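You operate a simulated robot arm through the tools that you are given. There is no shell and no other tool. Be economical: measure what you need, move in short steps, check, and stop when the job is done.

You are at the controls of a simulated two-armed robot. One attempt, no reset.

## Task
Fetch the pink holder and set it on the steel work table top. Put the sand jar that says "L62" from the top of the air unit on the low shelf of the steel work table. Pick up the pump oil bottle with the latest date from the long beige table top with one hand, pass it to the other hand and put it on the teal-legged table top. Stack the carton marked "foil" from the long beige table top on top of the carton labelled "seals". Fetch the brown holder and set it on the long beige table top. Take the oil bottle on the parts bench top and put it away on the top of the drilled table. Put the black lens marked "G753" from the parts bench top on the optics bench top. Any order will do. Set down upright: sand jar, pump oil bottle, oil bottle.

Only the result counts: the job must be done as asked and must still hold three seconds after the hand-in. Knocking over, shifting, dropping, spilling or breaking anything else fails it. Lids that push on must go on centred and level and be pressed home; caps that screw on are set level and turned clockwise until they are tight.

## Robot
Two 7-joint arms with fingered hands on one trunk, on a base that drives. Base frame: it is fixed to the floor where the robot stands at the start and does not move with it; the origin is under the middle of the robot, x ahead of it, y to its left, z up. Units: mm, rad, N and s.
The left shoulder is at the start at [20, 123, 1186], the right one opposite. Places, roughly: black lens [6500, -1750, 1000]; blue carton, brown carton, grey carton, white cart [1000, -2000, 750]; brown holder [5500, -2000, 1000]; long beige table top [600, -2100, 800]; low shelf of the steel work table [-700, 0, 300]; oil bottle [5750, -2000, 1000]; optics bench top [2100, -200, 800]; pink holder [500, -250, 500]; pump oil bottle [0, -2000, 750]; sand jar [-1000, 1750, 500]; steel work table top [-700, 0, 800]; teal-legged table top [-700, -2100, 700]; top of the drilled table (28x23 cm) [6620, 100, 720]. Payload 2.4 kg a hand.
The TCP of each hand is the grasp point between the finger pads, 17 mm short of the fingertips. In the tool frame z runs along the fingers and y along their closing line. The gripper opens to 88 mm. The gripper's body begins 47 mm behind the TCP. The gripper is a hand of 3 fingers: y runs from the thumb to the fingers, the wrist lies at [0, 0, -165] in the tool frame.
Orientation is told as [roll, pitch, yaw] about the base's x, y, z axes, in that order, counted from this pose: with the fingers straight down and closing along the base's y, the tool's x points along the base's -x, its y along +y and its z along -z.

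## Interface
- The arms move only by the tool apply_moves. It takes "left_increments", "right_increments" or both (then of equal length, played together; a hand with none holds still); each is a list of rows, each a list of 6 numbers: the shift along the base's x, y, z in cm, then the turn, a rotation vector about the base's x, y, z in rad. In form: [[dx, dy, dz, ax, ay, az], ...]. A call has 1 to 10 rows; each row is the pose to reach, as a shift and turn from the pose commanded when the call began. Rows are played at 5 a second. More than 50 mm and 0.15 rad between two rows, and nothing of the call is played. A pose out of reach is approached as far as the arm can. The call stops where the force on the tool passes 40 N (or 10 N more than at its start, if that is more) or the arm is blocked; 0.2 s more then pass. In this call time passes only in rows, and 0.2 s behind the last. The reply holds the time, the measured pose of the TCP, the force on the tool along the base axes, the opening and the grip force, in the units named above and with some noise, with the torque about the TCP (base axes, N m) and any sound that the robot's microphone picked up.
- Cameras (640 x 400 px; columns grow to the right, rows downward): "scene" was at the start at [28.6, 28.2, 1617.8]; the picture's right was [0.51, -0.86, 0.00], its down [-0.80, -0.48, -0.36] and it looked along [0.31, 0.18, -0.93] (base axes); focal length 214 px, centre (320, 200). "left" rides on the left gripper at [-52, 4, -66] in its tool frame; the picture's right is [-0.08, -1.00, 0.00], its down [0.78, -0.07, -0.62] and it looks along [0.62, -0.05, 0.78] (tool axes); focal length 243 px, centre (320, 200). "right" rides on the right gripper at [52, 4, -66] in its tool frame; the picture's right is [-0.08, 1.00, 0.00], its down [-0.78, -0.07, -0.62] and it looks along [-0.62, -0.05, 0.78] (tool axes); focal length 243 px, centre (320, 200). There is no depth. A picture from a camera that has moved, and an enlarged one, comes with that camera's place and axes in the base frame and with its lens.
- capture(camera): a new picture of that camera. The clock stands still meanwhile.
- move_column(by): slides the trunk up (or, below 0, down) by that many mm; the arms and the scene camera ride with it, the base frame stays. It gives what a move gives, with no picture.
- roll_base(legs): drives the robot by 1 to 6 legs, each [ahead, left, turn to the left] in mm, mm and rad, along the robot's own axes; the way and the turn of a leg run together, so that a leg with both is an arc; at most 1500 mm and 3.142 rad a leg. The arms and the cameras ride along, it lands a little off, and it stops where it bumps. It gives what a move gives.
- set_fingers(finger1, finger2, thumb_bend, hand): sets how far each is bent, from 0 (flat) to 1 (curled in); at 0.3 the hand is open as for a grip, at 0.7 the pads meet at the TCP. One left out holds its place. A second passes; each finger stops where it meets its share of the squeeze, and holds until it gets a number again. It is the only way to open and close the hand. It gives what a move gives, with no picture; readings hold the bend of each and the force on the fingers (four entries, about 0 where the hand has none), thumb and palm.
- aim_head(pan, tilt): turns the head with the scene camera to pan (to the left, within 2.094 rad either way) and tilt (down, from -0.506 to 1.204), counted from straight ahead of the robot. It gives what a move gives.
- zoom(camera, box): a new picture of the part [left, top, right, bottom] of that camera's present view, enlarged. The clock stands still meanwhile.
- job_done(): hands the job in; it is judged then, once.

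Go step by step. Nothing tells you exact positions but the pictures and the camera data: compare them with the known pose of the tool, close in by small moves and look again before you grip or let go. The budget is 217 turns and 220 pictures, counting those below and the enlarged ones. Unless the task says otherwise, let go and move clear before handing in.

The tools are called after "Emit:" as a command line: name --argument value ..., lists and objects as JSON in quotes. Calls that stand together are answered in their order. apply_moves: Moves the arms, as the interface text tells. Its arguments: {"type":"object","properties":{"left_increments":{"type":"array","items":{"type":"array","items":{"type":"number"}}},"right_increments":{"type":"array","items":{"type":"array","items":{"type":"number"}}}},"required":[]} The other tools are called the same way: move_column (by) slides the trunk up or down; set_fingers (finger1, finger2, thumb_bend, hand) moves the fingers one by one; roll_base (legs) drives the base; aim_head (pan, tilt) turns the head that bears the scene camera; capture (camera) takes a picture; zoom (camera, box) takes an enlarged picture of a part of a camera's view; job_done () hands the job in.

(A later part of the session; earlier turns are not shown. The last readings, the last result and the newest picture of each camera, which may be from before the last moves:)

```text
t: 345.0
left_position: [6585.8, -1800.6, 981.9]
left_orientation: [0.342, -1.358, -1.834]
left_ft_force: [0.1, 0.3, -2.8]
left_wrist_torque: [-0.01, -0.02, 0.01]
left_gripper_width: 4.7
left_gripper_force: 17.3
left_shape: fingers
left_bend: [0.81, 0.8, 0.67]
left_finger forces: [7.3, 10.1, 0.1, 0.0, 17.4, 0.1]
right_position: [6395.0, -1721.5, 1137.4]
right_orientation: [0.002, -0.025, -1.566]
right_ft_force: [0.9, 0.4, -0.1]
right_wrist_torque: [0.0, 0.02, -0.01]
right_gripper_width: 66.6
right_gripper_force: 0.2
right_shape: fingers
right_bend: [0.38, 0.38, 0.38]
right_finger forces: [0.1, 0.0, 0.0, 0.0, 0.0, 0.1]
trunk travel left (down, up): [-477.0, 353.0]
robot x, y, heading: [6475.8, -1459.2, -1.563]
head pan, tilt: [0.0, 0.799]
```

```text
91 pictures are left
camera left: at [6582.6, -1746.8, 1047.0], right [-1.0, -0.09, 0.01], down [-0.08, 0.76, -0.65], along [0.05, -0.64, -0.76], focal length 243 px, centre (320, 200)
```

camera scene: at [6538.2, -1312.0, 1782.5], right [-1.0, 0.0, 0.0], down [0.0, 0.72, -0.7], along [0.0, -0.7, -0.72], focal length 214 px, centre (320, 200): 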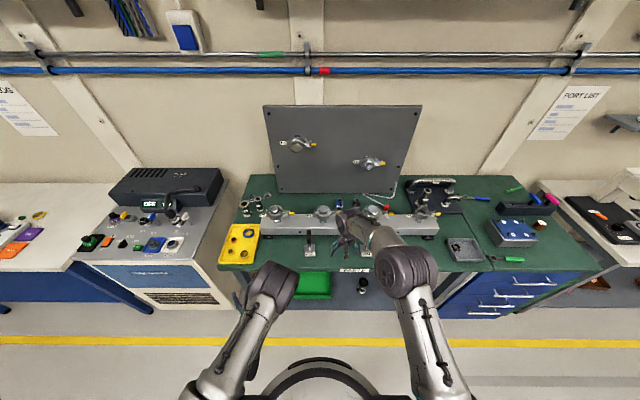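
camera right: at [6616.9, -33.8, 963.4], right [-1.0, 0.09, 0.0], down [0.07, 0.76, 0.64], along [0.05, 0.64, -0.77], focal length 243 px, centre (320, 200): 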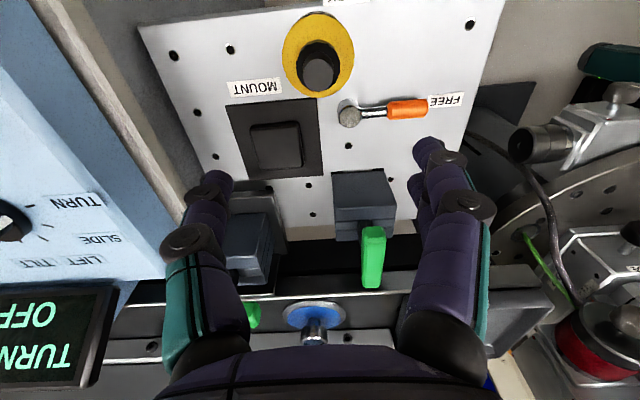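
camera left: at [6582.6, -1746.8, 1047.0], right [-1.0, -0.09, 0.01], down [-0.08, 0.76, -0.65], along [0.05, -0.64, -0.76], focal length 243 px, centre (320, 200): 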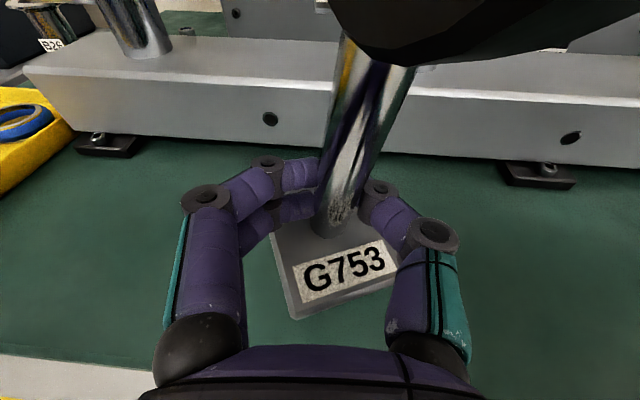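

Lens G753 is lifted and held. I raise it, back off, and drive along the bench to the brown holder.

Emit:
apply_moves --left_increments '[[0, 2, 3, 0, 0, 0], [0, 4, 5, 0, 0, 0]]'

Emit:
roll_base --legs '[[-230, 0, 0], [0, -930, 0]]'

Emit:
capture --camera "right"

Emit:
capture --camera "left"

Emit:
capture --camera "scene"

```text
t: 345.6
left_position: [6584.6, -1760.4, 1031.7]
left_orientation: [0.348, -1.361, -1.837]
left_ft_force: [0.6, -0.5, -1.5]
left_wrist_torque: [0.0, -0.01, -0.03]
left_gripper_width: 4.9
left_gripper_force: 16.7
left_shape: fingers
left_bend: [0.81, 0.8, 0.67]
left_finger forces: [7.1, 9.4, 0.0, 0.0, 16.5, 0.0]
right_position: [6393.7, -1722.4, 1135.6]
right_orientation: [0.004, -0.027, -1.57]
right_ft_force: [0.1, 0.3, -0.4]
right_wrist_torque: [0.01, -0.05, 0.03]
right_gripper_width: 66.8
right_gripper_force: 0.1
right_shape: fingers
right_bend: [0.38, 0.38, 0.38]
right_finger forces: [0.1, 0.0, 0.1, 0.1, 0.0, 0.0]
trunk travel left (down, up): [-477.0, 353.0]
robot x, y, heading: [6473.8, -1460.8, -1.566]
head pan, tilt: [0.0, 0.799]
```

```text
t: 351.8
left_position: [5652.8, -1528.8, 1031.6]
left_orientation: [0.345, -1.362, -1.836]
left_ft_force: [0.6, 0.3, -2.8]
left_wrist_torque: [0.01, -0.01, 0.01]
left_gripper_width: 4.5
left_gripper_force: 15.7
left_shape: fingers
left_bend: [0.81, 0.8, 0.67]
left_finger forces: [6.8, 9.4, 0.0, 0.2, 16.2, 0.0]
right_position: [5461.5, -1491.7, 1137.6]
right_orientation: [0.004, -0.023, -1.57]
right_ft_force: [0.5, -0.5, 0.0]
right_wrist_torque: [0.01, 0.03, 0.01]
right_gripper_width: 66.5
right_gripper_force: 0.0
right_shape: fingers
right_bend: [0.38, 0.38, 0.38]
right_finger forces: [0.1, 0.1, 0.1, 0.1, 0.1, 0.0]
trunk travel left (down, up): [-477.0, 353.0]
robot x, y, heading: [5540.5, -1232.9, -1.569]
head pan, tilt: [0.0, 0.799]
```

```text
90 pictures are left
camera right: at [5466.2, -1437.7, 1201.4], right [1.0, -0.08, 0.01], down [-0.07, -0.77, 0.64], along [-0.05, -0.64, -0.77], focal length 243 px, centre (320, 200)
```

right: 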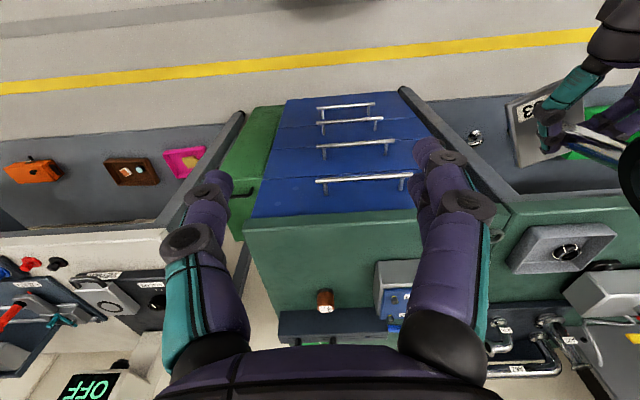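

```text
89 pictures are left
camera left: at [5649.2, -1476.4, 1095.8], right [-1.0, -0.09, 0.01], down [-0.08, 0.76, -0.65], along [0.05, -0.64, -0.76], focal length 243 px, centre (320, 200)
```

left: 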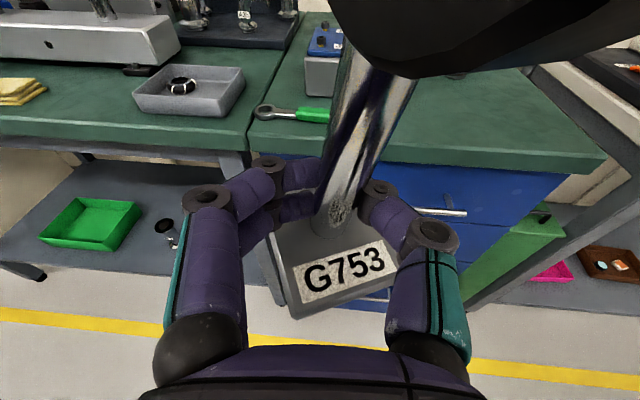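

```text
88 pictures are left
camera scene: at [5539.1, -1291.5, 1722.5], right [-1.0, -0.01, 0.0], down [0.0, 0.72, -0.7], along [0.0, -0.7, -0.72], focal length 214 px, centre (320, 200)
```

scene: 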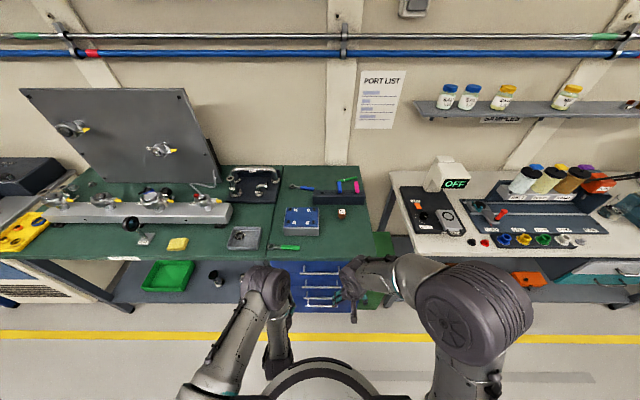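

Brown holder is at ≈(5428,-1983). I lift the lens hand higher to clear the blue box, then approach.

Emit:
apply_moves --left_increments '[[0, 0, 4, 0, 0, 0], [0, 0, 8, 0, 0, 0], [0, 0, 12, 0, 0, 0]]'

Emit:
roll_base --legs '[[250, 0, 0]]'

Emit:
capture --camera "right"

```text
t: 352.6
left_position: [5638.4, -1547.8, 1140.5]
left_orientation: [0.344, -1.362, -1.836]
left_ft_force: [0.3, 0.1, -3.2]
left_wrist_torque: [0.0, -0.05, -0.02]
left_gripper_width: 4.5
left_gripper_force: 15.0
left_shape: fingers
left_bend: [0.81, 0.81, 0.67]
left_finger forces: [6.5, 9.3, 0.0, 0.0, 16.1, 0.0]
left hand out of reach, approached as far as the arm can: row 2, 3
right_position: [5462.9, -1491.8, 1137.9]
right_orientation: [0.004, -0.024, -1.568]
right_ft_force: [0.7, -0.1, -0.2]
right_wrist_torque: [0.02, 0.03, -0.02]
right_gripper_width: 66.5
right_gripper_force: 0.1
right_shape: fingers
right_bend: [0.38, 0.38, 0.38]
right_finger forces: [0.0, 0.0, 0.1, 0.0, 0.0, 0.0]
trunk travel left (down, up): [-477.0, 353.0]
robot x, y, heading: [5538.6, -1228.0, -1.564]
head pan, tilt: [0.0, 0.799]
```

```text
t: 354.4
left_position: [5639.8, -1797.9, 1138.8]
left_orientation: [0.342, -1.359, -1.832]
left_ft_force: [0.4, -0.3, -3.3]
left_wrist_torque: [0.01, -0.02, 0.01]
left_gripper_width: 4.2
left_gripper_force: 16.2
left_shape: fingers
left_bend: [0.81, 0.81, 0.68]
left_finger forces: [6.4, 9.1, 0.1, 0.1, 15.6, 0.0]
right_position: [5463.0, -1739.7, 1136.1]
right_orientation: [0.002, -0.025, -1.57]
right_ft_force: [-0.2, 0.0, 0.2]
right_wrist_torque: [-0.06, 0.01, 0.02]
right_gripper_width: 66.8
right_gripper_force: 0.0
right_shape: fingers
right_bend: [0.38, 0.38, 0.38]
right_finger forces: [0.0, 0.0, 0.1, 0.1, 0.0, 0.1]
trunk travel left (down, up): [-477.0, 353.0]
robot x, y, heading: [5544.5, -1479.2, -1.567]
head pan, tilt: [0.0, 0.799]
```

```text
87 pictures are left
camera right: at [5467.4, -1685.5, 1201.2], right [1.0, -0.08, 0.0], down [-0.07, -0.77, 0.64], along [-0.05, -0.64, -0.77], focal length 243 px, centre (320, 200)
```

right: 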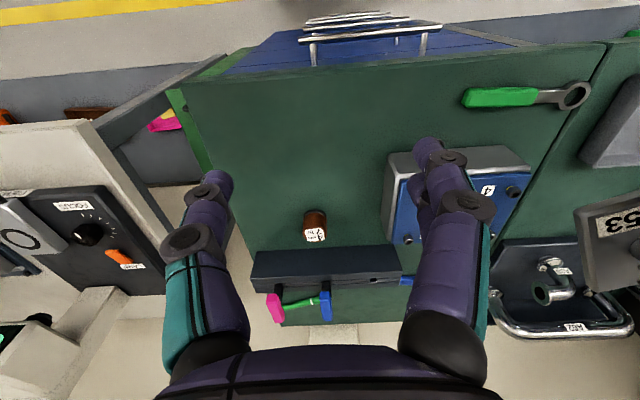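

Brown holder centre ≈(5433,-1987), top 932. I drive 65 mm nearer, lower the trunk, and move the hand above it.

Emit:
roll_base --legs '[[65, 0, 0]]'

Emit:
move_column --by -70

Emit:
apply_moves --right_increments '[[-1, -4, -1, 0, 0, 0], [-2, -8, -3, 0, 0, 0], [-3, -12, -5, 0, 0, 0], [-3, -16, -6, 0, 0, 0], [-3, -18, -7, 0, 0, 0]]'

Emit:
capture --camera "right"

```text
t: 355.4
left_position: [5639.6, -1861.5, 1139.4]
left_orientation: [0.338, -1.358, -1.829]
left_ft_force: [-1.1, 0.6, -1.6]
left_wrist_torque: [-0.08, 0.07, 0.05]
left_gripper_width: 0.1
left_gripper_force: 2.9
left_shape: fingers
left_bend: [0.84, 0.82, 0.79]
left_finger forces: [3.3, 0.0, 0.0, 0.0, 2.9, 0.0]
right_position: [5463.1, -1804.1, 1135.9]
right_orientation: [0.004, -0.022, -1.569]
right_ft_force: [-0.4, -0.4, -0.6]
right_wrist_torque: [0.01, -0.01, -0.03]
right_gripper_width: 66.8
right_gripper_force: 0.0
right_shape: fingers
right_bend: [0.38, 0.38, 0.38]
right_finger forces: [0.0, 0.0, 0.1, 0.0, 0.0, 0.0]
trunk travel left (down, up): [-477.0, 353.0]
robot x, y, heading: [5541.3, -1540.4, -1.568]
head pan, tilt: [0.0, 0.799]
```

```text
t: 356.5
left_position: [5639.8, -1860.3, 1069.9]
left_orientation: [0.341, -1.36, -1.834]
left_ft_force: [0.0, 0.2, -2.1]
left_wrist_torque: [-0.09, -0.05, -0.03]
left_gripper_width: 0.1
left_gripper_force: 2.5
left_shape: fingers
left_bend: [0.84, 0.83, 0.81]
left_finger forces: [1.3, 0.0, 0.0, 0.0, 2.2, 0.3]
right_position: [5463.0, -1802.2, 1067.4]
right_orientation: [0.003, -0.027, -1.568]
right_ft_force: [-0.3, 0.5, -0.3]
right_wrist_torque: [0.03, -0.01, 0.03]
right_gripper_width: 66.6
right_gripper_force: 0.0
right_shape: fingers
right_bend: [0.38, 0.38, 0.38]
right_finger forces: [0.0, 0.0, 0.0, 0.0, 0.1, 0.0]
trunk travel left (down, up): [-407.0, 423.0]
robot x, y, heading: [5538.1, -1542.8, -1.568]
head pan, tilt: [0.0, 0.799]
```

```text
t: 357.7
left_position: [5640.0, -1859.5, 1069.6]
left_orientation: [0.342, -1.357, -1.831]
left_ft_force: [0.1, 0.5, -2.5]
left_wrist_torque: [-0.1, -0.02, -0.02]
left_gripper_width: 0.0
left_gripper_force: 2.1
left_shape: fingers
left_bend: [0.84, 0.83, 0.81]
left_finger forces: [1.4, 0.0, 0.1, 0.0, 1.9, 0.6]
right_position: [5434.1, -1983.2, 996.2]
right_orientation: [0.001, -0.026, -1.569]
right_ft_force: [-0.3, -0.2, -0.7]
right_wrist_torque: [0.0, -0.01, 0.03]
right_gripper_width: 66.9
right_gripper_force: 0.0
right_shape: fingers
right_bend: [0.38, 0.38, 0.38]
right_finger forces: [0.0, 0.0, 0.0, 0.0, 0.1, 0.1]
trunk travel left (down, up): [-407.0, 423.0]
robot x, y, heading: [5536.3, -1540.4, -1.566]
head pan, tilt: [0.0, 0.799]
```

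```text
86 pictures are left
camera right: at [5437.5, -1928.7, 1060.1], right [1.0, -0.08, 0.0], down [-0.07, -0.77, 0.64], along [-0.05, -0.64, -0.77], focal length 243 px, centre (320, 200)
```

right: 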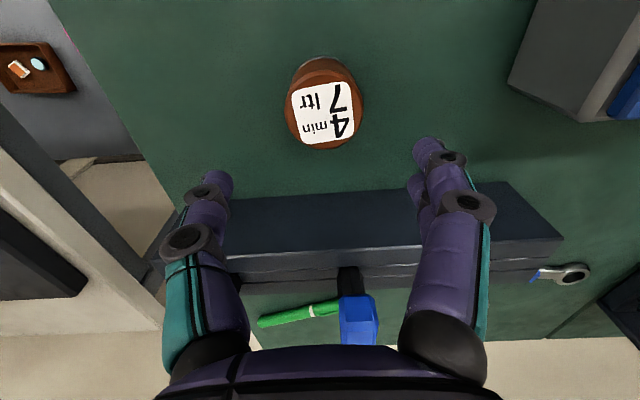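

The lens slipped in the left hand. I look at it before doing anything else.

Emit:
capture --camera "left"

Emit:
capture --camera "scene"

```text
85 pictures are left
camera left: at [5635.8, -1806.6, 1133.8], right [-1.0, -0.09, 0.01], down [-0.08, 0.76, -0.64], along [0.05, -0.64, -0.76], focal length 243 px, centre (320, 200)
```

left: 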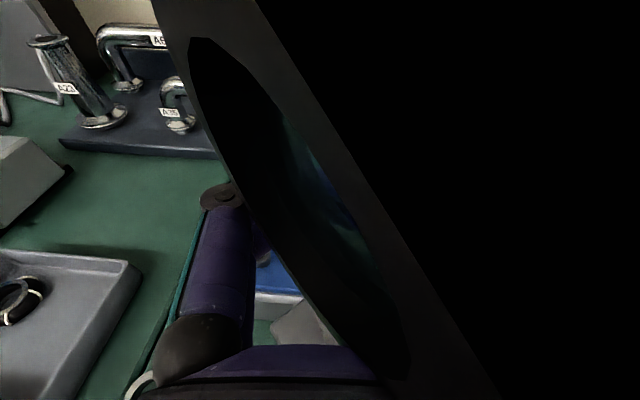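

```text
84 pictures are left
camera scene: at [5540.8, -1602.9, 1652.5], right [-1.0, 0.0, 0.0], down [0.0, 0.72, -0.7], along [0.0, -0.7, -0.72], focal length 214 px, centre (320, 200)
```

scene: 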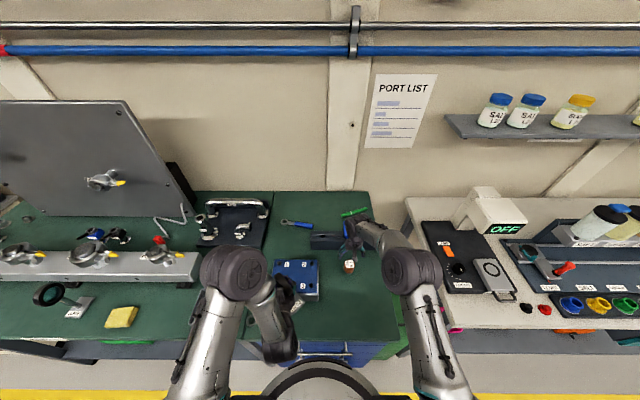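

Emit:
zoom --camera "scene" --box '[200, 230, 360, 380]'

```text
2.67 times, centred on (280, 305) of scene
camera zoom: at [5540.8, -1602.9, 1652.5], right [-1.0, 0.0, 0.0], down [0.0, 0.72, -0.7], along [0.0, -0.7, -0.72], focal length 572 px, centre (427, -80)
```

zoom: 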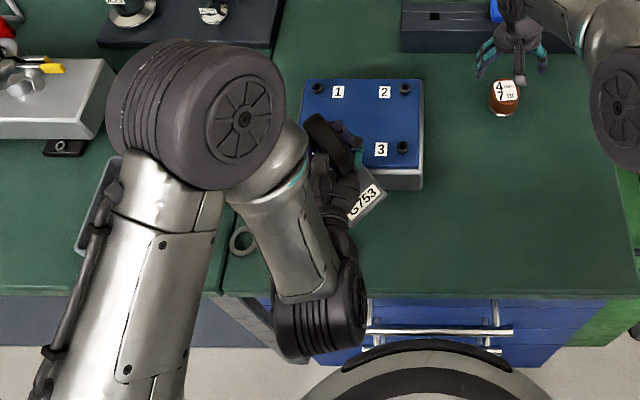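

The lens is still caged safely by the closed fingers (ring above, base below), so I keep it so for transport. Now I take the brown holder: centre ≈(5435,-1978).

Emit:
apply_moves --right_increments '[[0.1, 0.4, -4, 0, 0, 0], [0.1, 0.5, -8.2, 0, 0, 0]]'

Emit:
set_fingers --hand "right" --finger1 0.75 --finger2 0.75 --thumb_bend 0.75

Emit:
capture --camera "right"

```text
t: 358.3
left_position: [5639.0, -1858.6, 1069.6]
left_orientation: [0.341, -1.36, -1.834]
left_ft_force: [0.6, -0.8, -3.1]
left_wrist_torque: [-0.08, 0.03, -0.02]
left_gripper_width: 0.1
left_gripper_force: 2.1
left_shape: fingers
left_bend: [0.84, 0.83, 0.81]
left_finger forces: [1.4, 0.1, 0.1, 0.0, 2.0, 0.4]
right_position: [5434.6, -1978.0, 917.4]
right_orientation: [0.004, -0.032, -1.57]
right_ft_force: [-1.3, -3.9, 16.4]
right_wrist_torque: [0.0, -0.16, -0.08]
right_gripper_width: 69.0
right_gripper_force: 7.7
right_shape: fingers
right_bend: [0.38, 0.38, 0.38]
right_finger forces: [7.8, 2.6, 0.0, 0.0, 6.6, 0.0]
trunk travel left (down, up): [-407.0, 423.0]
robot x, y, heading: [5541.3, -1542.6, -1.568]
head pan, tilt: [0.0, 0.799]
```

```text
t: 359.3
left_position: [5640.8, -1858.2, 1070.8]
left_orientation: [0.336, -1.361, -1.828]
left_ft_force: [-0.1, 0.2, -1.6]
left_wrist_torque: [-0.09, -0.04, -0.01]
left_gripper_width: 0.1
left_gripper_force: 1.7
left_shape: fingers
left_bend: [0.84, 0.83, 0.81]
left_finger forces: [1.3, 0.0, 0.1, 0.0, 1.9, 0.5]
right_position: [5437.1, -1976.8, 919.1]
right_orientation: [0.001, -0.031, -1.568]
right_ft_force: [5.4, -6.3, 39.2]
right_wrist_torque: [-0.01, 1.43, 0.25]
right_gripper_width: 30.8
right_gripper_force: 22.2
right_shape: fingers
right_bend: [0.73, 0.75, 0.51]
right_finger forces: [3.5, 0.1, 0.0, 0.0, 40.7, 0.0]
trunk travel left (down, up): [-407.0, 423.0]
robot x, y, heading: [5540.5, -1538.4, -1.564]
head pan, tilt: [0.0, 0.799]
```

```text
82 pictures are left
camera right: at [5441.2, -1922.6, 982.8], right [1.0, -0.08, 0.0], down [-0.07, -0.76, 0.64], along [-0.05, -0.64, -0.76], focal length 243 px, centre (320, 200)
```

right: 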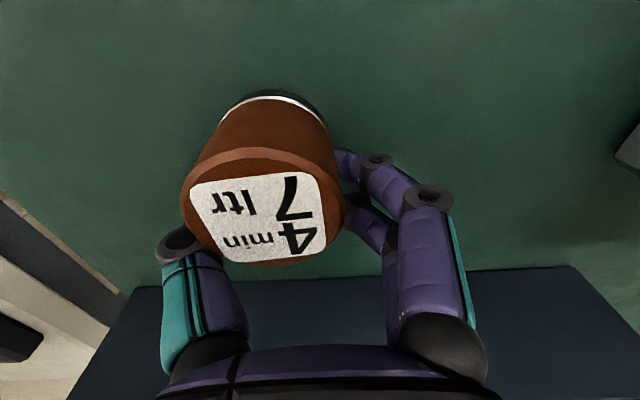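

Fingertips were on the bench (it is ≈900). I open, rise 14 mm and look.

Emit:
set_fingers --hand "right" --finger1 0.3 --finger2 0.3 --thumb_bend 0.3

Emit:
apply_moves --right_increments '[[0, 0, 1.4, 0, 0, 0]]'

Emit:
capture --camera "right"

```text
t: 360.3
left_position: [5639.7, -1857.9, 1068.8]
left_orientation: [0.343, -1.359, -1.836]
left_ft_force: [-0.6, -0.2, -2.3]
left_wrist_torque: [-0.08, -0.03, -0.02]
left_gripper_width: 0.1
left_gripper_force: 1.7
left_shape: fingers
left_bend: [0.84, 0.83, 0.81]
left_finger forces: [1.3, 0.0, 0.1, 0.0, 1.9, 0.3]
right_position: [5434.8, -1976.7, 916.9]
right_orientation: [0.003, -0.024, -1.57]
right_ft_force: [-5.5, 1.9, 15.4]
right_wrist_torque: [0.04, -0.28, 0.08]
right_gripper_width: 57.5
right_gripper_force: 8.4
right_shape: fingers
right_bend: [0.76, 0.75, 0.3]
right_finger forces: [7.8, 7.9, 0.0, 0.1, 0.3, 0.0]
trunk travel left (down, up): [-407.0, 423.0]
robot x, y, heading: [5540.9, -1540.4, -1.568]
head pan, tilt: [0.0, 0.799]
```

```text
t: 360.7
left_position: [5639.6, -1859.6, 1069.5]
left_orientation: [0.342, -1.359, -1.832]
left_ft_force: [-0.6, 0.6, -3.2]
left_wrist_torque: [-0.06, -0.05, -0.03]
left_gripper_width: 0.0
left_gripper_force: 2.5
left_shape: fingers
left_bend: [0.84, 0.83, 0.81]
left_finger forces: [1.3, 0.0, 0.0, 0.0, 1.9, 0.5]
right_position: [5436.8, -1977.2, 929.0]
right_orientation: [0.004, -0.026, -1.567]
right_ft_force: [-0.9, 0.5, -0.1]
right_wrist_torque: [-0.03, 0.0, 0.0]
right_gripper_width: 84.5
right_gripper_force: 0.1
right_shape: fingers
right_bend: [0.3, 0.3, 0.3]
right_finger forces: [0.0, 0.0, 0.0, 0.1, 0.0, 0.0]
trunk travel left (down, up): [-407.0, 423.0]
robot x, y, heading: [5537.8, -1539.8, -1.569]
head pan, tilt: [0.0, 0.799]
```

```text
81 pictures are left
camera right: at [5439.5, -1923.3, 993.6], right [1.0, -0.08, 0.0], down [-0.07, -0.77, 0.64], along [-0.05, -0.64, -0.77], focal length 243 px, centre (320, 200)
```

right: 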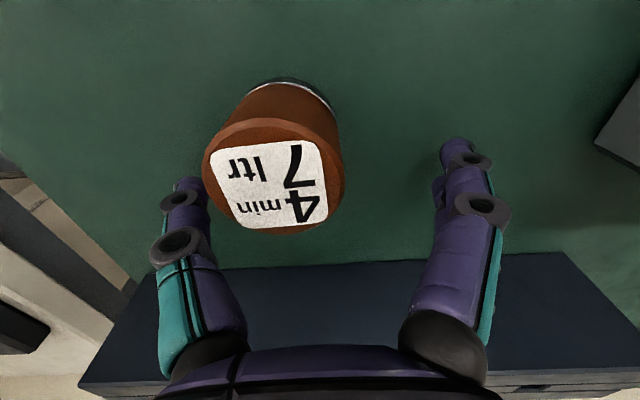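

Holder stands upright ≈(5424,-1963). I centre on it and grip at a safe height.

Emit:
apply_moves --right_increments '[[-1.3, 1.2, 0, 0, 0, 0], [-1.3, 1.2, -0.5, 0, 0, 0]]'

Emit:
set_fingers --hand "right" --finger1 0.7 --finger2 0.7 --thumb_bend 0.7

Emit:
capture --camera "right"

```text
t: 361.3
left_position: [5639.5, -1860.1, 1070.3]
left_orientation: [0.34, -1.357, -1.833]
left_ft_force: [0.3, -0.3, -2.5]
left_wrist_torque: [-0.07, -0.05, 0.03]
left_gripper_width: 0.0
left_gripper_force: 2.3
left_shape: fingers
left_bend: [0.84, 0.83, 0.81]
left_finger forces: [1.3, 0.0, 0.1, 0.1, 1.9, 0.5]
right_position: [5421.8, -1965.0, 925.0]
right_orientation: [0.003, -0.024, -1.569]
right_ft_force: [0.0, -0.9, -0.2]
right_wrist_torque: [-0.02, -0.02, 0.04]
right_gripper_width: 84.6
right_gripper_force: 0.1
right_shape: fingers
right_bend: [0.3, 0.3, 0.3]
right_finger forces: [0.1, 0.1, 0.1, 0.0, 0.1, 0.0]
trunk travel left (down, up): [-407.0, 423.0]
robot x, y, heading: [5543.3, -1541.0, -1.567]
head pan, tilt: [0.0, 0.799]
```

```text
t: 362.3
left_position: [5639.8, -1861.5, 1068.9]
left_orientation: [0.341, -1.359, -1.831]
left_ft_force: [-0.1, 0.6, -2.5]
left_wrist_torque: [-0.12, -0.03, -0.03]
left_gripper_width: 0.0
left_gripper_force: 2.0
left_shape: fingers
left_bend: [0.84, 0.83, 0.81]
left_finger forces: [1.4, 0.0, 0.0, 0.1, 1.9, 0.4]
right_position: [5421.8, -1967.6, 925.1]
right_orientation: [0.003, -0.023, -1.57]
right_ft_force: [-0.9, 0.0, -0.5]
right_wrist_torque: [0.01, 0.01, 0.02]
right_gripper_width: 30.0
right_gripper_force: 10.7
right_shape: fingers
right_bend: [0.56, 0.57, 0.6]
right_finger forces: [5.6, 5.3, 0.0, 0.0, 10.3, 0.0]
trunk travel left (down, up): [-407.0, 423.0]
robot x, y, heading: [5542.2, -1541.8, -1.569]
head pan, tilt: [0.0, 0.799]
```

```text
80 pictures are left
camera right: at [5426.0, -1911.6, 989.2], right [1.0, -0.08, 0.0], down [-0.07, -0.77, 0.64], along [-0.05, -0.64, -0.77], focal length 243 px, centre (320, 200)
```

right: 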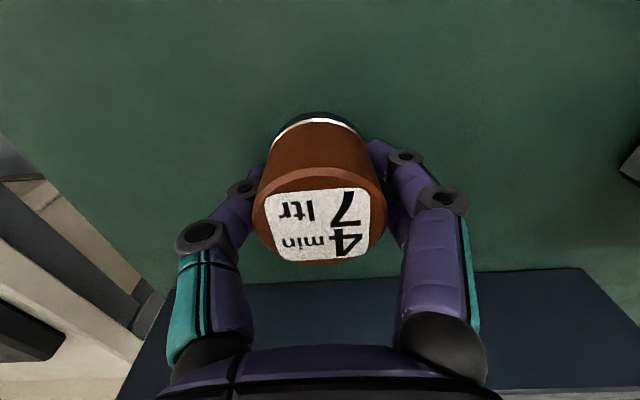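

Gripped well. I tighten slightly, lift and back away.

Emit:
set_fingers --hand "right" --finger1 0.76 --finger2 0.76 --thumb_bend 0.76

Emit:
apply_moves --right_increments '[[0, 0, 3, 0, 0, 0], [0, 0, 7, 0, 0, 0], [0, 0, 11, 0, 0, 0], [0, 4, 13, 0, 0, 0], [0, 8, 13, 0, 0, 0]]'

Emit:
roll_base --legs '[[-300, 0, 0]]'

Emit:
capture --camera "right"

Emit:
capture --camera "left"

```text
t: 363.3
left_position: [5639.6, -1861.4, 1069.9]
left_orientation: [0.342, -1.361, -1.83]
left_ft_force: [-0.2, -0.6, -3.5]
left_wrist_torque: [-0.06, -0.04, -0.03]
left_gripper_width: 0.0
left_gripper_force: 1.7
left_shape: fingers
left_bend: [0.84, 0.83, 0.81]
left_finger forces: [1.3, 0.0, 0.0, 0.0, 1.9, 0.5]
right_position: [5421.0, -1965.7, 924.3]
right_orientation: [0.004, -0.024, -1.569]
right_ft_force: [1.0, 0.6, 0.3]
right_wrist_torque: [-0.01, 0.01, 0.01]
right_gripper_width: 29.6
right_gripper_force: 13.3
right_shape: fingers
right_bend: [0.55, 0.57, 0.62]
right_finger forces: [7.1, 7.0, 0.0, 0.0, 13.4, 0.1]
trunk travel left (down, up): [-407.0, 423.0]
robot x, y, heading: [5541.0, -1539.6, -1.57]
head pan, tilt: [0.0, 0.799]
```

```text
t: 364.5
left_position: [5639.3, -1860.4, 1070.2]
left_orientation: [0.341, -1.36, -1.833]
left_ft_force: [-0.5, 0.0, -2.5]
left_wrist_torque: [-0.08, -0.05, -0.03]
left_gripper_width: 0.1
left_gripper_force: 1.3
left_shape: fingers
left_bend: [0.84, 0.83, 0.81]
left_finger forces: [1.3, 0.0, 0.1, 0.1, 1.9, 0.6]
right_position: [5420.4, -1886.8, 1055.3]
right_orientation: [0.003, -0.025, -1.568]
right_ft_force: [0.0, -0.2, -1.1]
right_wrist_torque: [-0.02, 0.01, 0.01]
right_gripper_width: 29.5
right_gripper_force: 13.3
right_shape: fingers
right_bend: [0.55, 0.57, 0.62]
right_finger forces: [7.2, 6.9, 0.0, 0.0, 13.3, 0.0]
trunk travel left (down, up): [-407.0, 423.0]
robot x, y, heading: [5541.3, -1539.5, -1.565]
head pan, tilt: [0.0, 0.799]
```

```text
t: 366.6
left_position: [5638.8, -1557.9, 1069.8]
left_orientation: [0.343, -1.359, -1.839]
left_ft_force: [0.5, -0.3, -2.6]
left_wrist_torque: [-0.07, 0.01, -0.01]
left_gripper_width: 0.1
left_gripper_force: 1.6
left_shape: fingers
left_bend: [0.84, 0.83, 0.81]
left_finger forces: [1.3, 0.1, 0.0, 0.0, 2.0, 0.4]
right_position: [5418.7, -1583.4, 1056.2]
right_orientation: [0.004, -0.027, -1.573]
right_ft_force: [0.1, -0.6, -1.2]
right_wrist_torque: [-0.03, 0.0, 0.03]
right_gripper_width: 29.7
right_gripper_force: 13.7
right_shape: fingers
right_bend: [0.55, 0.57, 0.62]
right_finger forces: [7.3, 6.8, 0.0, 0.0, 13.2, 0.0]
trunk travel left (down, up): [-407.0, 423.0]
robot x, y, heading: [5538.5, -1236.4, -1.572]
head pan, tilt: [0.0, 0.799]
```

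```text
79 pictures are left
camera right: at [5423.3, -1528.5, 1120.3], right [1.0, -0.09, 0.0], down [-0.07, -0.76, 0.64], along [-0.05, -0.64, -0.77], focal length 243 px, centre (320, 200)
```

right: 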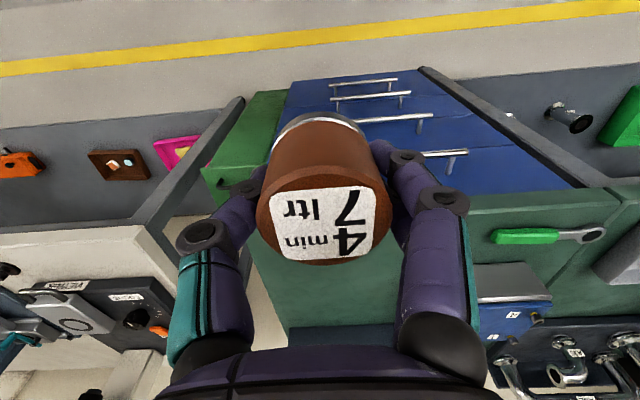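

```text
78 pictures are left
camera left: at [5633.9, -1503.2, 1134.0], right [-1.0, -0.08, 0.01], down [-0.07, 0.76, -0.65], along [0.04, -0.64, -0.76], focal length 243 px, centre (320, 200)
```

left: 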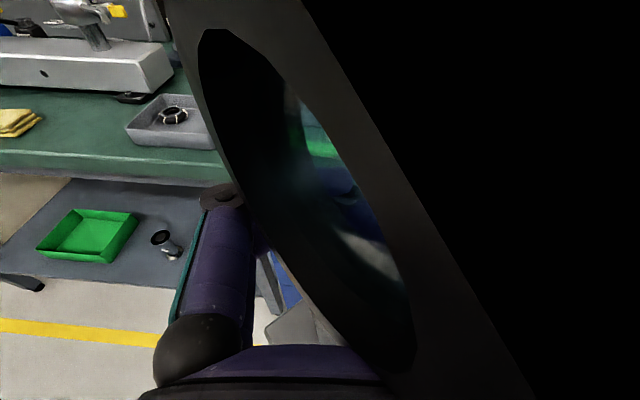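

Both items are held. I turn west and drive along the aisle to the optics bench.

Emit:
roll_base --legs '[[0, 0, -1.57], [1450, -180, 0], [1450, 0, 0], [430, 0, 0]]'

Emit:
aim_head --pan -1.3 --tilt 0.6

Emit:
capture --camera "scene"

```text
t: 373.2
left_position: [4895.7, -1294.5, 1089.5]
left_orientation: [0.4, -1.452, 2.878]
left_ft_force: [2.1, 0.1, -4.9]
left_wrist_torque: [-0.06, 0.21, 0.01]
left_gripper_width: 0.0
left_gripper_force: 2.4
left_shape: fingers
left_bend: [0.84, 0.83, 0.81]
left_finger forces: [1.8, 0.1, 0.0, 0.0, 2.3, 0.8]
right_position: [4870.9, -1078.2, 1071.1]
right_orientation: [0.006, -0.073, -3.104]
right_ft_force: [0.1, 1.1, -1.1]
right_wrist_torque: [-0.01, 0.0, 0.01]
right_gripper_width: 29.5
right_gripper_force: 13.5
right_shape: fingers
right_bend: [0.55, 0.57, 0.62]
right_finger forces: [7.2, 7.2, 0.1, 0.0, 13.8, 0.1]
trunk travel left (down, up): [-407.0, 423.0]
robot x, y, heading: [5181.2, -1191.0, -3.098]
head pan, tilt: [0.0, 0.799]
stopped in leg 2: the robot was blocked; the commanded pose is now the measured one
```

```text
t: 374.7
left_position: [4874.3, -1297.0, 1080.7]
left_orientation: [0.348, -1.418, 2.914]
left_ft_force: [-0.5, -0.8, -2.8]
left_wrist_torque: [-0.02, 0.09, -0.01]
left_gripper_width: 0.1
left_gripper_force: 1.8
left_shape: fingers
left_bend: [0.84, 0.83, 0.81]
left_finger forces: [1.7, 0.1, 0.1, 0.0, 1.1, 0.5]
right_position: [4848.6, -1080.5, 1061.8]
right_orientation: [0.005, -0.049, -3.11]
right_ft_force: [-0.1, 0.4, -1.8]
right_wrist_torque: [-0.01, 0.03, -0.01]
right_gripper_width: 29.6
right_gripper_force: 14.2
right_shape: fingers
right_bend: [0.55, 0.57, 0.62]
right_finger forces: [7.2, 7.3, 0.0, 0.0, 13.7, 0.0]
trunk travel left (down, up): [-407.0, 423.0]
robot x, y, heading: [5173.3, -1189.6, -3.107]
head pan, tilt: [-1.3, 0.6]
```

```text
77 pictures are left
camera scene: at [5170.2, -1105.9, 1669.4], right [0.95, 0.3, 0.0], down [0.17, -0.54, -0.82], along [-0.25, 0.79, -0.57], focal length 214 px, centre (320, 200)
```

scene: 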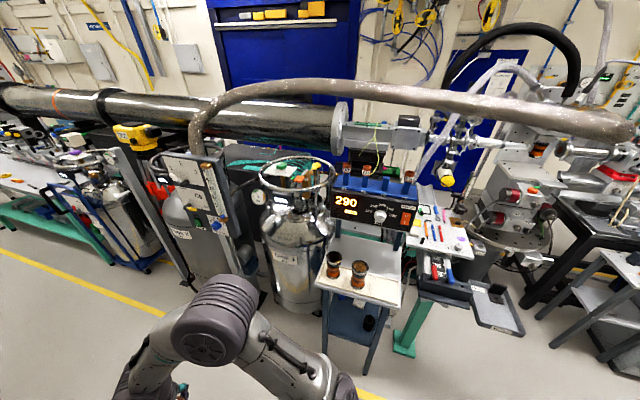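

The base was blocked and has tilted slightly; something low on the floor. I look down ahead.

Emit:
aim_head --pan 0 --tilt 0.9

Emit:
capture --camera "scene"

Emit:
capture --camera "right"

Emit:
capture --camera "left"

```text
t: 376.1
left_position: [4875.3, -1297.2, 1080.8]
left_orientation: [0.351, -1.418, 2.916]
left_ft_force: [-0.1, -0.1, -3.3]
left_wrist_torque: [-0.04, 0.07, -0.04]
left_gripper_width: 0.1
left_gripper_force: 2.1
left_shape: fingers
left_bend: [0.84, 0.83, 0.81]
left_finger forces: [1.6, 0.0, 0.1, 0.1, 1.8, 0.0]
right_position: [4848.2, -1081.0, 1062.7]
right_orientation: [0.002, -0.047, -3.11]
right_ft_force: [0.6, 0.4, -1.1]
right_wrist_torque: [0.01, -0.01, 0.01]
right_gripper_width: 29.5
right_gripper_force: 13.8
right_shape: fingers
right_bend: [0.55, 0.57, 0.62]
right_finger forces: [7.2, 7.3, 0.1, 0.0, 13.7, 0.1]
trunk travel left (down, up): [-407.0, 423.0]
robot x, y, heading: [5178.6, -1194.1, -3.1]
head pan, tilt: [0.0, 0.901]
```

```text
76 pictures are left
camera scene: at [5121.7, -1192.5, 1644.6], right [-0.03, 1.0, 0.0], down [0.78, 0.03, -0.62], along [-0.62, -0.02, -0.78], focal length 214 px, centre (320, 200)
```

scene: 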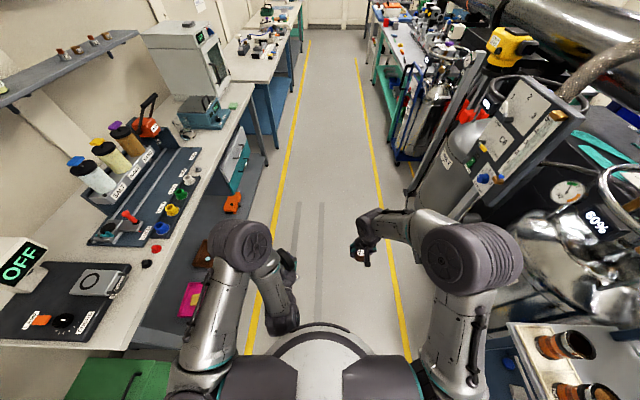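

```text
75 pictures are left
camera right: at [4904.7, -1082.1, 1125.8], right [-0.05, -1.0, 0.01], down [-0.75, 0.05, 0.66], along [-0.66, 0.03, -0.75], focal length 243 px, centre (320, 200)
```

right: 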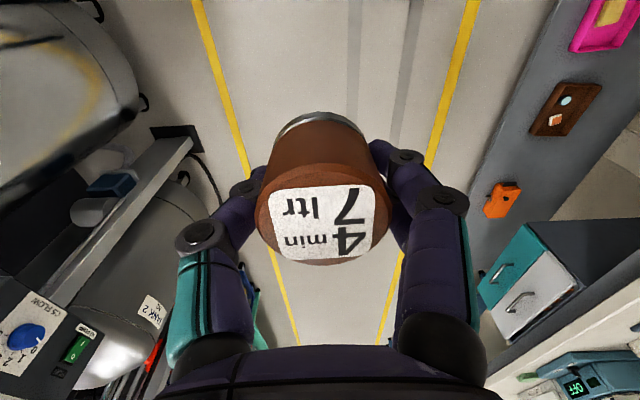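

```text
74 pictures are left
camera left: at [4932.6, -1291.6, 1141.6], right [-0.13, 0.99, 0.03], down [0.72, 0.12, -0.69], along [-0.68, -0.07, -0.73], focal length 243 px, centre (320, 200)
```

left: 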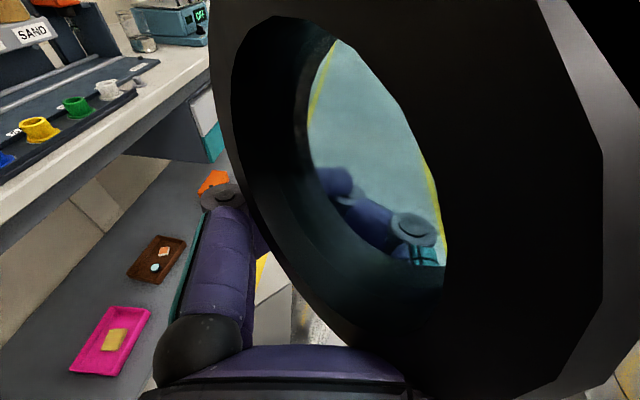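

Two low floor strips run along the aisle at y≈-1213 and -1417; the base caught the end of one. I back up, shift to y≈-990 and go on there.

Emit:
roll_base --legs '[[-120, 0, 0], [0, -210, -0.04]]'

Emit:
capture --camera "scene"

```text
t: 378.6
left_position: [4986.8, -1067.5, 1080.5]
left_orientation: [0.356, -1.42, 2.869]
left_ft_force: [-0.8, 0.3, -2.0]
left_wrist_torque: [0.0, 0.06, 0.01]
left_gripper_width: 0.1
left_gripper_force: 1.6
left_shape: fingers
left_bend: [0.84, 0.83, 0.81]
left_finger forces: [1.8, 0.0, 0.0, 0.1, 1.8, 0.0]
right_position: [4970.8, -850.6, 1063.5]
right_orientation: [0.005, -0.05, 3.132]
right_ft_force: [0.3, 0.6, -1.5]
right_wrist_torque: [0.0, 0.01, -0.03]
right_gripper_width: 29.7
right_gripper_force: 14.3
right_shape: fingers
right_bend: [0.55, 0.57, 0.62]
right_finger forces: [7.2, 7.3, 0.0, 0.0, 13.6, 0.0]
trunk travel left (down, up): [-407.0, 423.0]
robot x, y, heading: [5297.0, -973.2, 3.136]
head pan, tilt: [0.0, 0.901]
```

```text
73 pictures are left
camera scene: at [5238.2, -973.5, 1644.6], right [0.0, 1.0, 0.0], down [0.78, 0.0, -0.62], along [-0.62, 0.0, -0.78], focal length 214 px, centre (320, 200)
```

scene: 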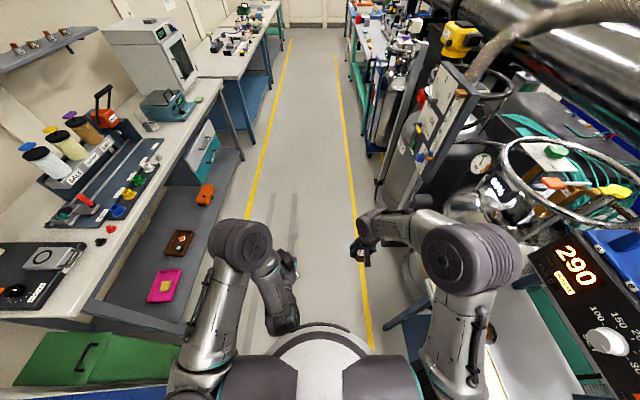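

Emit:
roll_base --legs '[[1450, 0, 0], [1400, 0, 0]]'

Emit:
aim_head --pan -1.3 --tilt 0.6

Emit:
capture --camera "scene"

```text
t: 392.4
left_position: [2140.9, -1034.0, 1080.3]
left_orientation: [0.348, -1.418, 2.86]
left_ft_force: [0.2, 0.3, -3.2]
left_wrist_torque: [-0.01, 0.03, 0.02]
left_gripper_width: 0.1
left_gripper_force: 1.6
left_shape: fingers
left_bend: [0.84, 0.83, 0.81]
left_finger forces: [1.7, 0.0, 0.0, 0.0, 1.8, 0.1]
right_position: [2129.1, -816.2, 1062.8]
right_orientation: [0.001, -0.05, 3.114]
right_ft_force: [0.4, -0.2, -0.9]
right_wrist_torque: [-0.01, -0.01, 0.01]
right_gripper_width: 29.7
right_gripper_force: 14.2
right_shape: fingers
right_bend: [0.55, 0.57, 0.62]
right_finger forces: [7.2, 7.4, 0.1, 0.0, 13.6, 0.0]
trunk travel left (down, up): [-407.0, 423.0]
robot x, y, heading: [2446.4, -942.6, 3.117]
head pan, tilt: [0.0, 0.901]
```

```text
t: 393.9
left_position: [2140.8, -1034.6, 1081.8]
left_orientation: [0.348, -1.421, 2.861]
left_ft_force: [-0.2, -0.5, -2.8]
left_wrist_torque: [-0.04, 0.08, 0.0]
left_gripper_width: 0.0
left_gripper_force: 1.2
left_shape: fingers
left_bend: [0.84, 0.83, 0.81]
left_finger forces: [1.6, 0.0, 0.0, 0.0, 1.8, 0.0]
right_position: [2128.5, -816.2, 1063.0]
right_orientation: [0.003, -0.05, 3.116]
right_ft_force: [1.0, -0.3, -1.0]
right_wrist_torque: [-0.04, 0.0, -0.01]
right_gripper_width: 29.6
right_gripper_force: 14.2
right_shape: fingers
right_bend: [0.55, 0.57, 0.62]
right_finger forces: [7.2, 7.3, 0.0, 0.0, 13.6, 0.1]
trunk travel left (down, up): [-407.0, 423.0]
robot x, y, heading: [2450.6, -941.2, 3.122]
head pan, tilt: [-1.3, 0.6]
```

```text
72 pictures are left
camera scene: at [2447.3, -860.0, 1669.4], right [0.97, 0.25, 0.0], down [0.14, -0.55, -0.82], along [-0.2, 0.8, -0.57], focal length 214 px, centre (320, 200)
```

scene: 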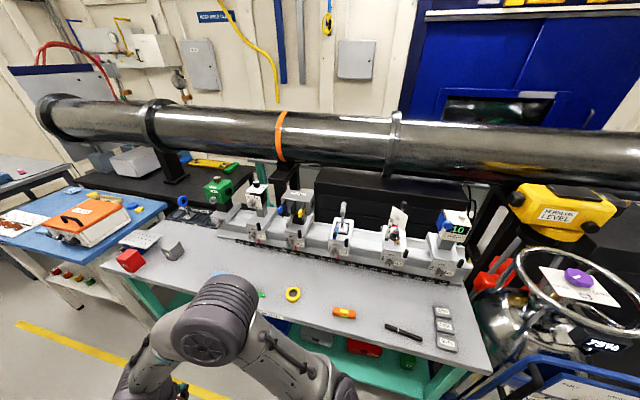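

The optics bench front edge is at y≈-460; there's a free spot near (2310,-340) between the yellow ring and the orange tube. I turn to it and look.

Emit:
roll_base --legs '[[0, 0, -1.55], [150, 20, 0]]'

Emit:
aim_head --pan 0.1 --tilt 0.9

Emit:
capture --camera "scene"

Emit:
zoom --camera "scene" --box '[200, 190, 400, 340]'

```text
t: 399.1
left_position: [2338.4, -488.5, 1081.0]
left_orientation: [0.346, -1.42, 1.306]
left_ft_force: [0.3, -0.4, -3.0]
left_wrist_torque: [0.12, 0.02, 0.01]
left_gripper_width: 0.0
left_gripper_force: 1.8
left_shape: fingers
left_bend: [0.84, 0.83, 0.81]
left_finger forces: [1.6, 0.0, 0.0, 0.1, 1.9, 0.0]
right_position: [2555.7, -472.7, 1061.6]
right_orientation: [0.003, -0.047, 1.557]
right_ft_force: [0.0, 0.3, -0.1]
right_wrist_torque: [0.01, 0.02, 0.0]
right_gripper_width: 29.2
right_gripper_force: 13.6
right_shape: fingers
right_bend: [0.55, 0.57, 0.62]
right_finger forces: [6.8, 7.2, 0.0, 0.0, 13.2, 0.0]
trunk travel left (down, up): [-407.0, 423.0]
robot x, y, heading: [2427.7, -796.2, 1.562]
head pan, tilt: [-1.3, 0.6]
```

```text
t: 400.6
left_position: [2338.2, -489.7, 1080.8]
left_orientation: [0.348, -1.421, 1.304]
left_ft_force: [0.2, 0.3, -2.7]
left_wrist_torque: [0.04, 0.0, 0.0]
left_gripper_width: 0.0
left_gripper_force: 1.8
left_shape: fingers
left_bend: [0.84, 0.83, 0.81]
left_finger forces: [1.7, 0.1, 0.0, 0.1, 1.8, 0.0]
right_position: [2555.2, -474.2, 1062.5]
right_orientation: [0.005, -0.05, 1.558]
right_ft_force: [0.9, -0.1, -0.7]
right_wrist_torque: [0.02, -0.05, -0.02]
right_gripper_width: 29.6
right_gripper_force: 13.3
right_shape: fingers
right_bend: [0.55, 0.57, 0.62]
right_finger forces: [6.9, 7.2, 0.0, 0.0, 13.2, 0.0]
trunk travel left (down, up): [-407.0, 423.0]
robot x, y, heading: [2432.8, -797.4, 1.561]
head pan, tilt: [0.099, 0.901]
```

```text
71 pictures are left
camera scene: at [2424.4, -741.2, 1644.6], right [1.0, 0.09, 0.0], down [0.07, -0.78, -0.62], along [-0.06, 0.62, -0.78], focal length 214 px, centre (320, 200)
```

scene: 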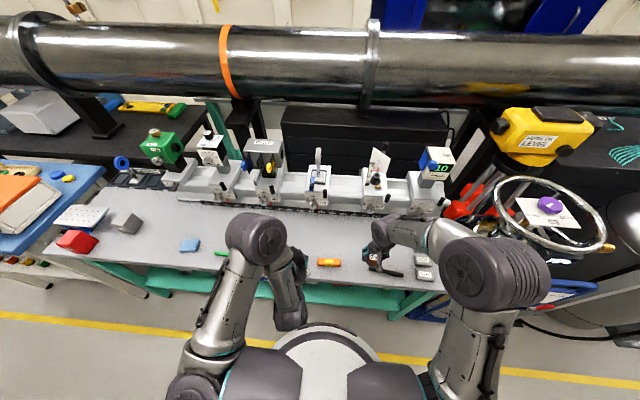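

```text
2.67 times, centred on (300, 265) of scene
camera zoom: at [2424.4, -741.2, 1644.6], right [1.0, 0.09, 0.0], down [0.07, -0.78, -0.62], along [-0.06, 0.62, -0.78], focal length 572 px, centre (373, 27)
```

zoom: 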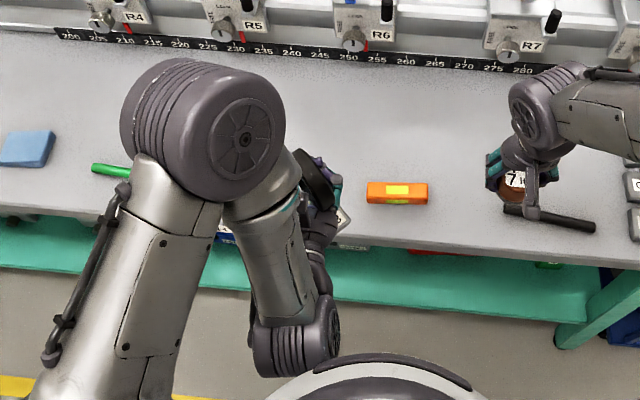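

The area behind the orange tube is free. I advance and lower in stages with views.

Emit:
roll_base --legs '[[150, 0, 0]]'

Emit:
move_column --by -100

Emit:
capture --camera "left"

Emit:
capture --camera "right"

Emit:
zoom --camera "scene" --box '[220, 200, 400, 335]'

```text
t: 402.0
left_position: [2339.7, -336.5, 1081.2]
left_orientation: [0.346, -1.419, 1.304]
left_ft_force: [-0.2, -0.2, -2.9]
left_wrist_torque: [0.08, -0.01, -0.03]
left_gripper_width: 0.0
left_gripper_force: 2.1
left_shape: fingers
left_bend: [0.84, 0.83, 0.81]
left_finger forces: [1.7, 0.0, 0.0, 0.0, 1.9, 0.0]
right_position: [2557.3, -320.6, 1062.5]
right_orientation: [0.005, -0.048, 1.557]
right_ft_force: [-0.4, 0.9, -0.7]
right_wrist_torque: [0.02, 0.02, -0.01]
right_gripper_width: 29.8
right_gripper_force: 14.4
right_shape: fingers
right_bend: [0.55, 0.57, 0.62]
right_finger forces: [6.9, 7.2, 0.0, 0.1, 13.2, 0.0]
trunk travel left (down, up): [-407.0, 423.0]
robot x, y, heading: [2429.7, -645.1, 1.559]
head pan, tilt: [0.099, 0.901]
```

```text
t: 403.3
left_position: [2340.6, -337.4, 983.1]
left_orientation: [0.347, -1.421, 1.301]
left_ft_force: [0.3, -1.1, -2.6]
left_wrist_torque: [0.07, 0.01, 0.03]
left_gripper_width: 0.1
left_gripper_force: 2.0
left_shape: fingers
left_bend: [0.84, 0.83, 0.81]
left_finger forces: [1.7, 0.0, 0.0, 0.0, 1.8, 0.1]
right_position: [2556.7, -322.3, 962.6]
right_orientation: [0.004, -0.047, 1.557]
right_ft_force: [0.9, -0.1, 0.0]
right_wrist_torque: [0.0, 0.01, 0.02]
right_gripper_width: 29.7
right_gripper_force: 13.5
right_shape: fingers
right_bend: [0.55, 0.57, 0.62]
right_finger forces: [6.9, 7.3, 0.0, 0.1, 13.3, 0.0]
trunk travel left (down, up): [-307.0, 523.0]
robot x, y, heading: [2430.9, -645.6, 1.557]
head pan, tilt: [0.099, 0.901]
```

```text
69 pictures are left
camera left: at [2343.4, -396.1, 1041.8], right [1.0, 0.09, 0.03], down [0.09, -0.72, -0.69], along [-0.04, 0.69, -0.72], focal length 243 px, centre (320, 200)
```

left: 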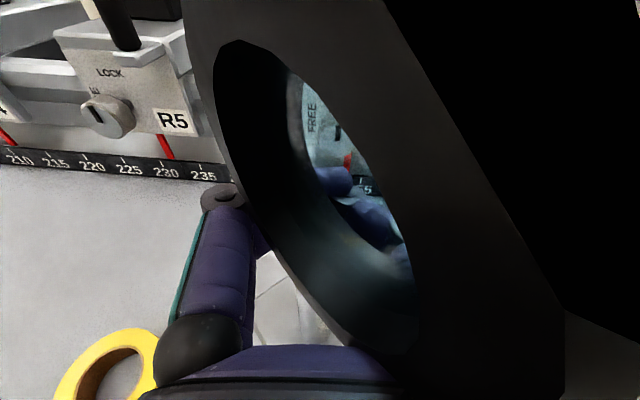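

```text
68 pictures are left
camera right: at [2552.4, -376.7, 1025.9], right [-0.99, 0.1, 0.01], down [0.08, 0.75, 0.66], along [0.06, 0.66, -0.75], focal length 243 px, centre (320, 200)
```

right: 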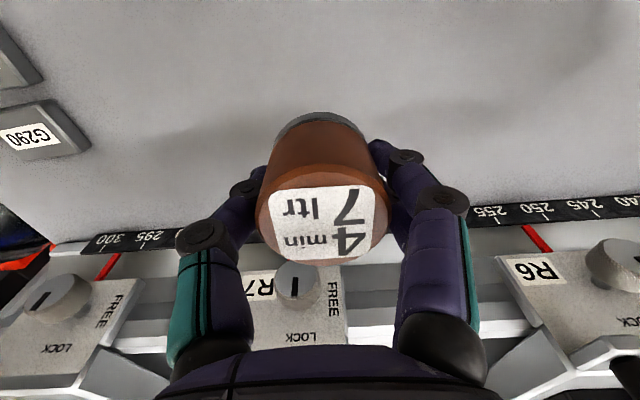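

```text
2.96 times, centred on (310, 268) of scene
camera zoom: at [2425.9, -590.2, 1544.7], right [1.0, 0.09, 0.0], down [0.07, -0.78, -0.62], along [-0.06, 0.62, -0.78], focal length 636 px, centre (350, 0)
```

zoom: 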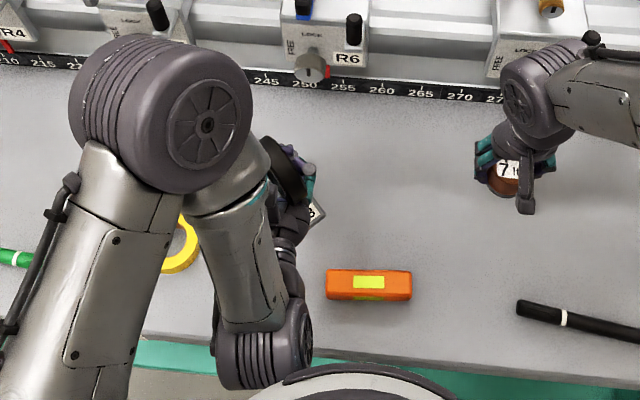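

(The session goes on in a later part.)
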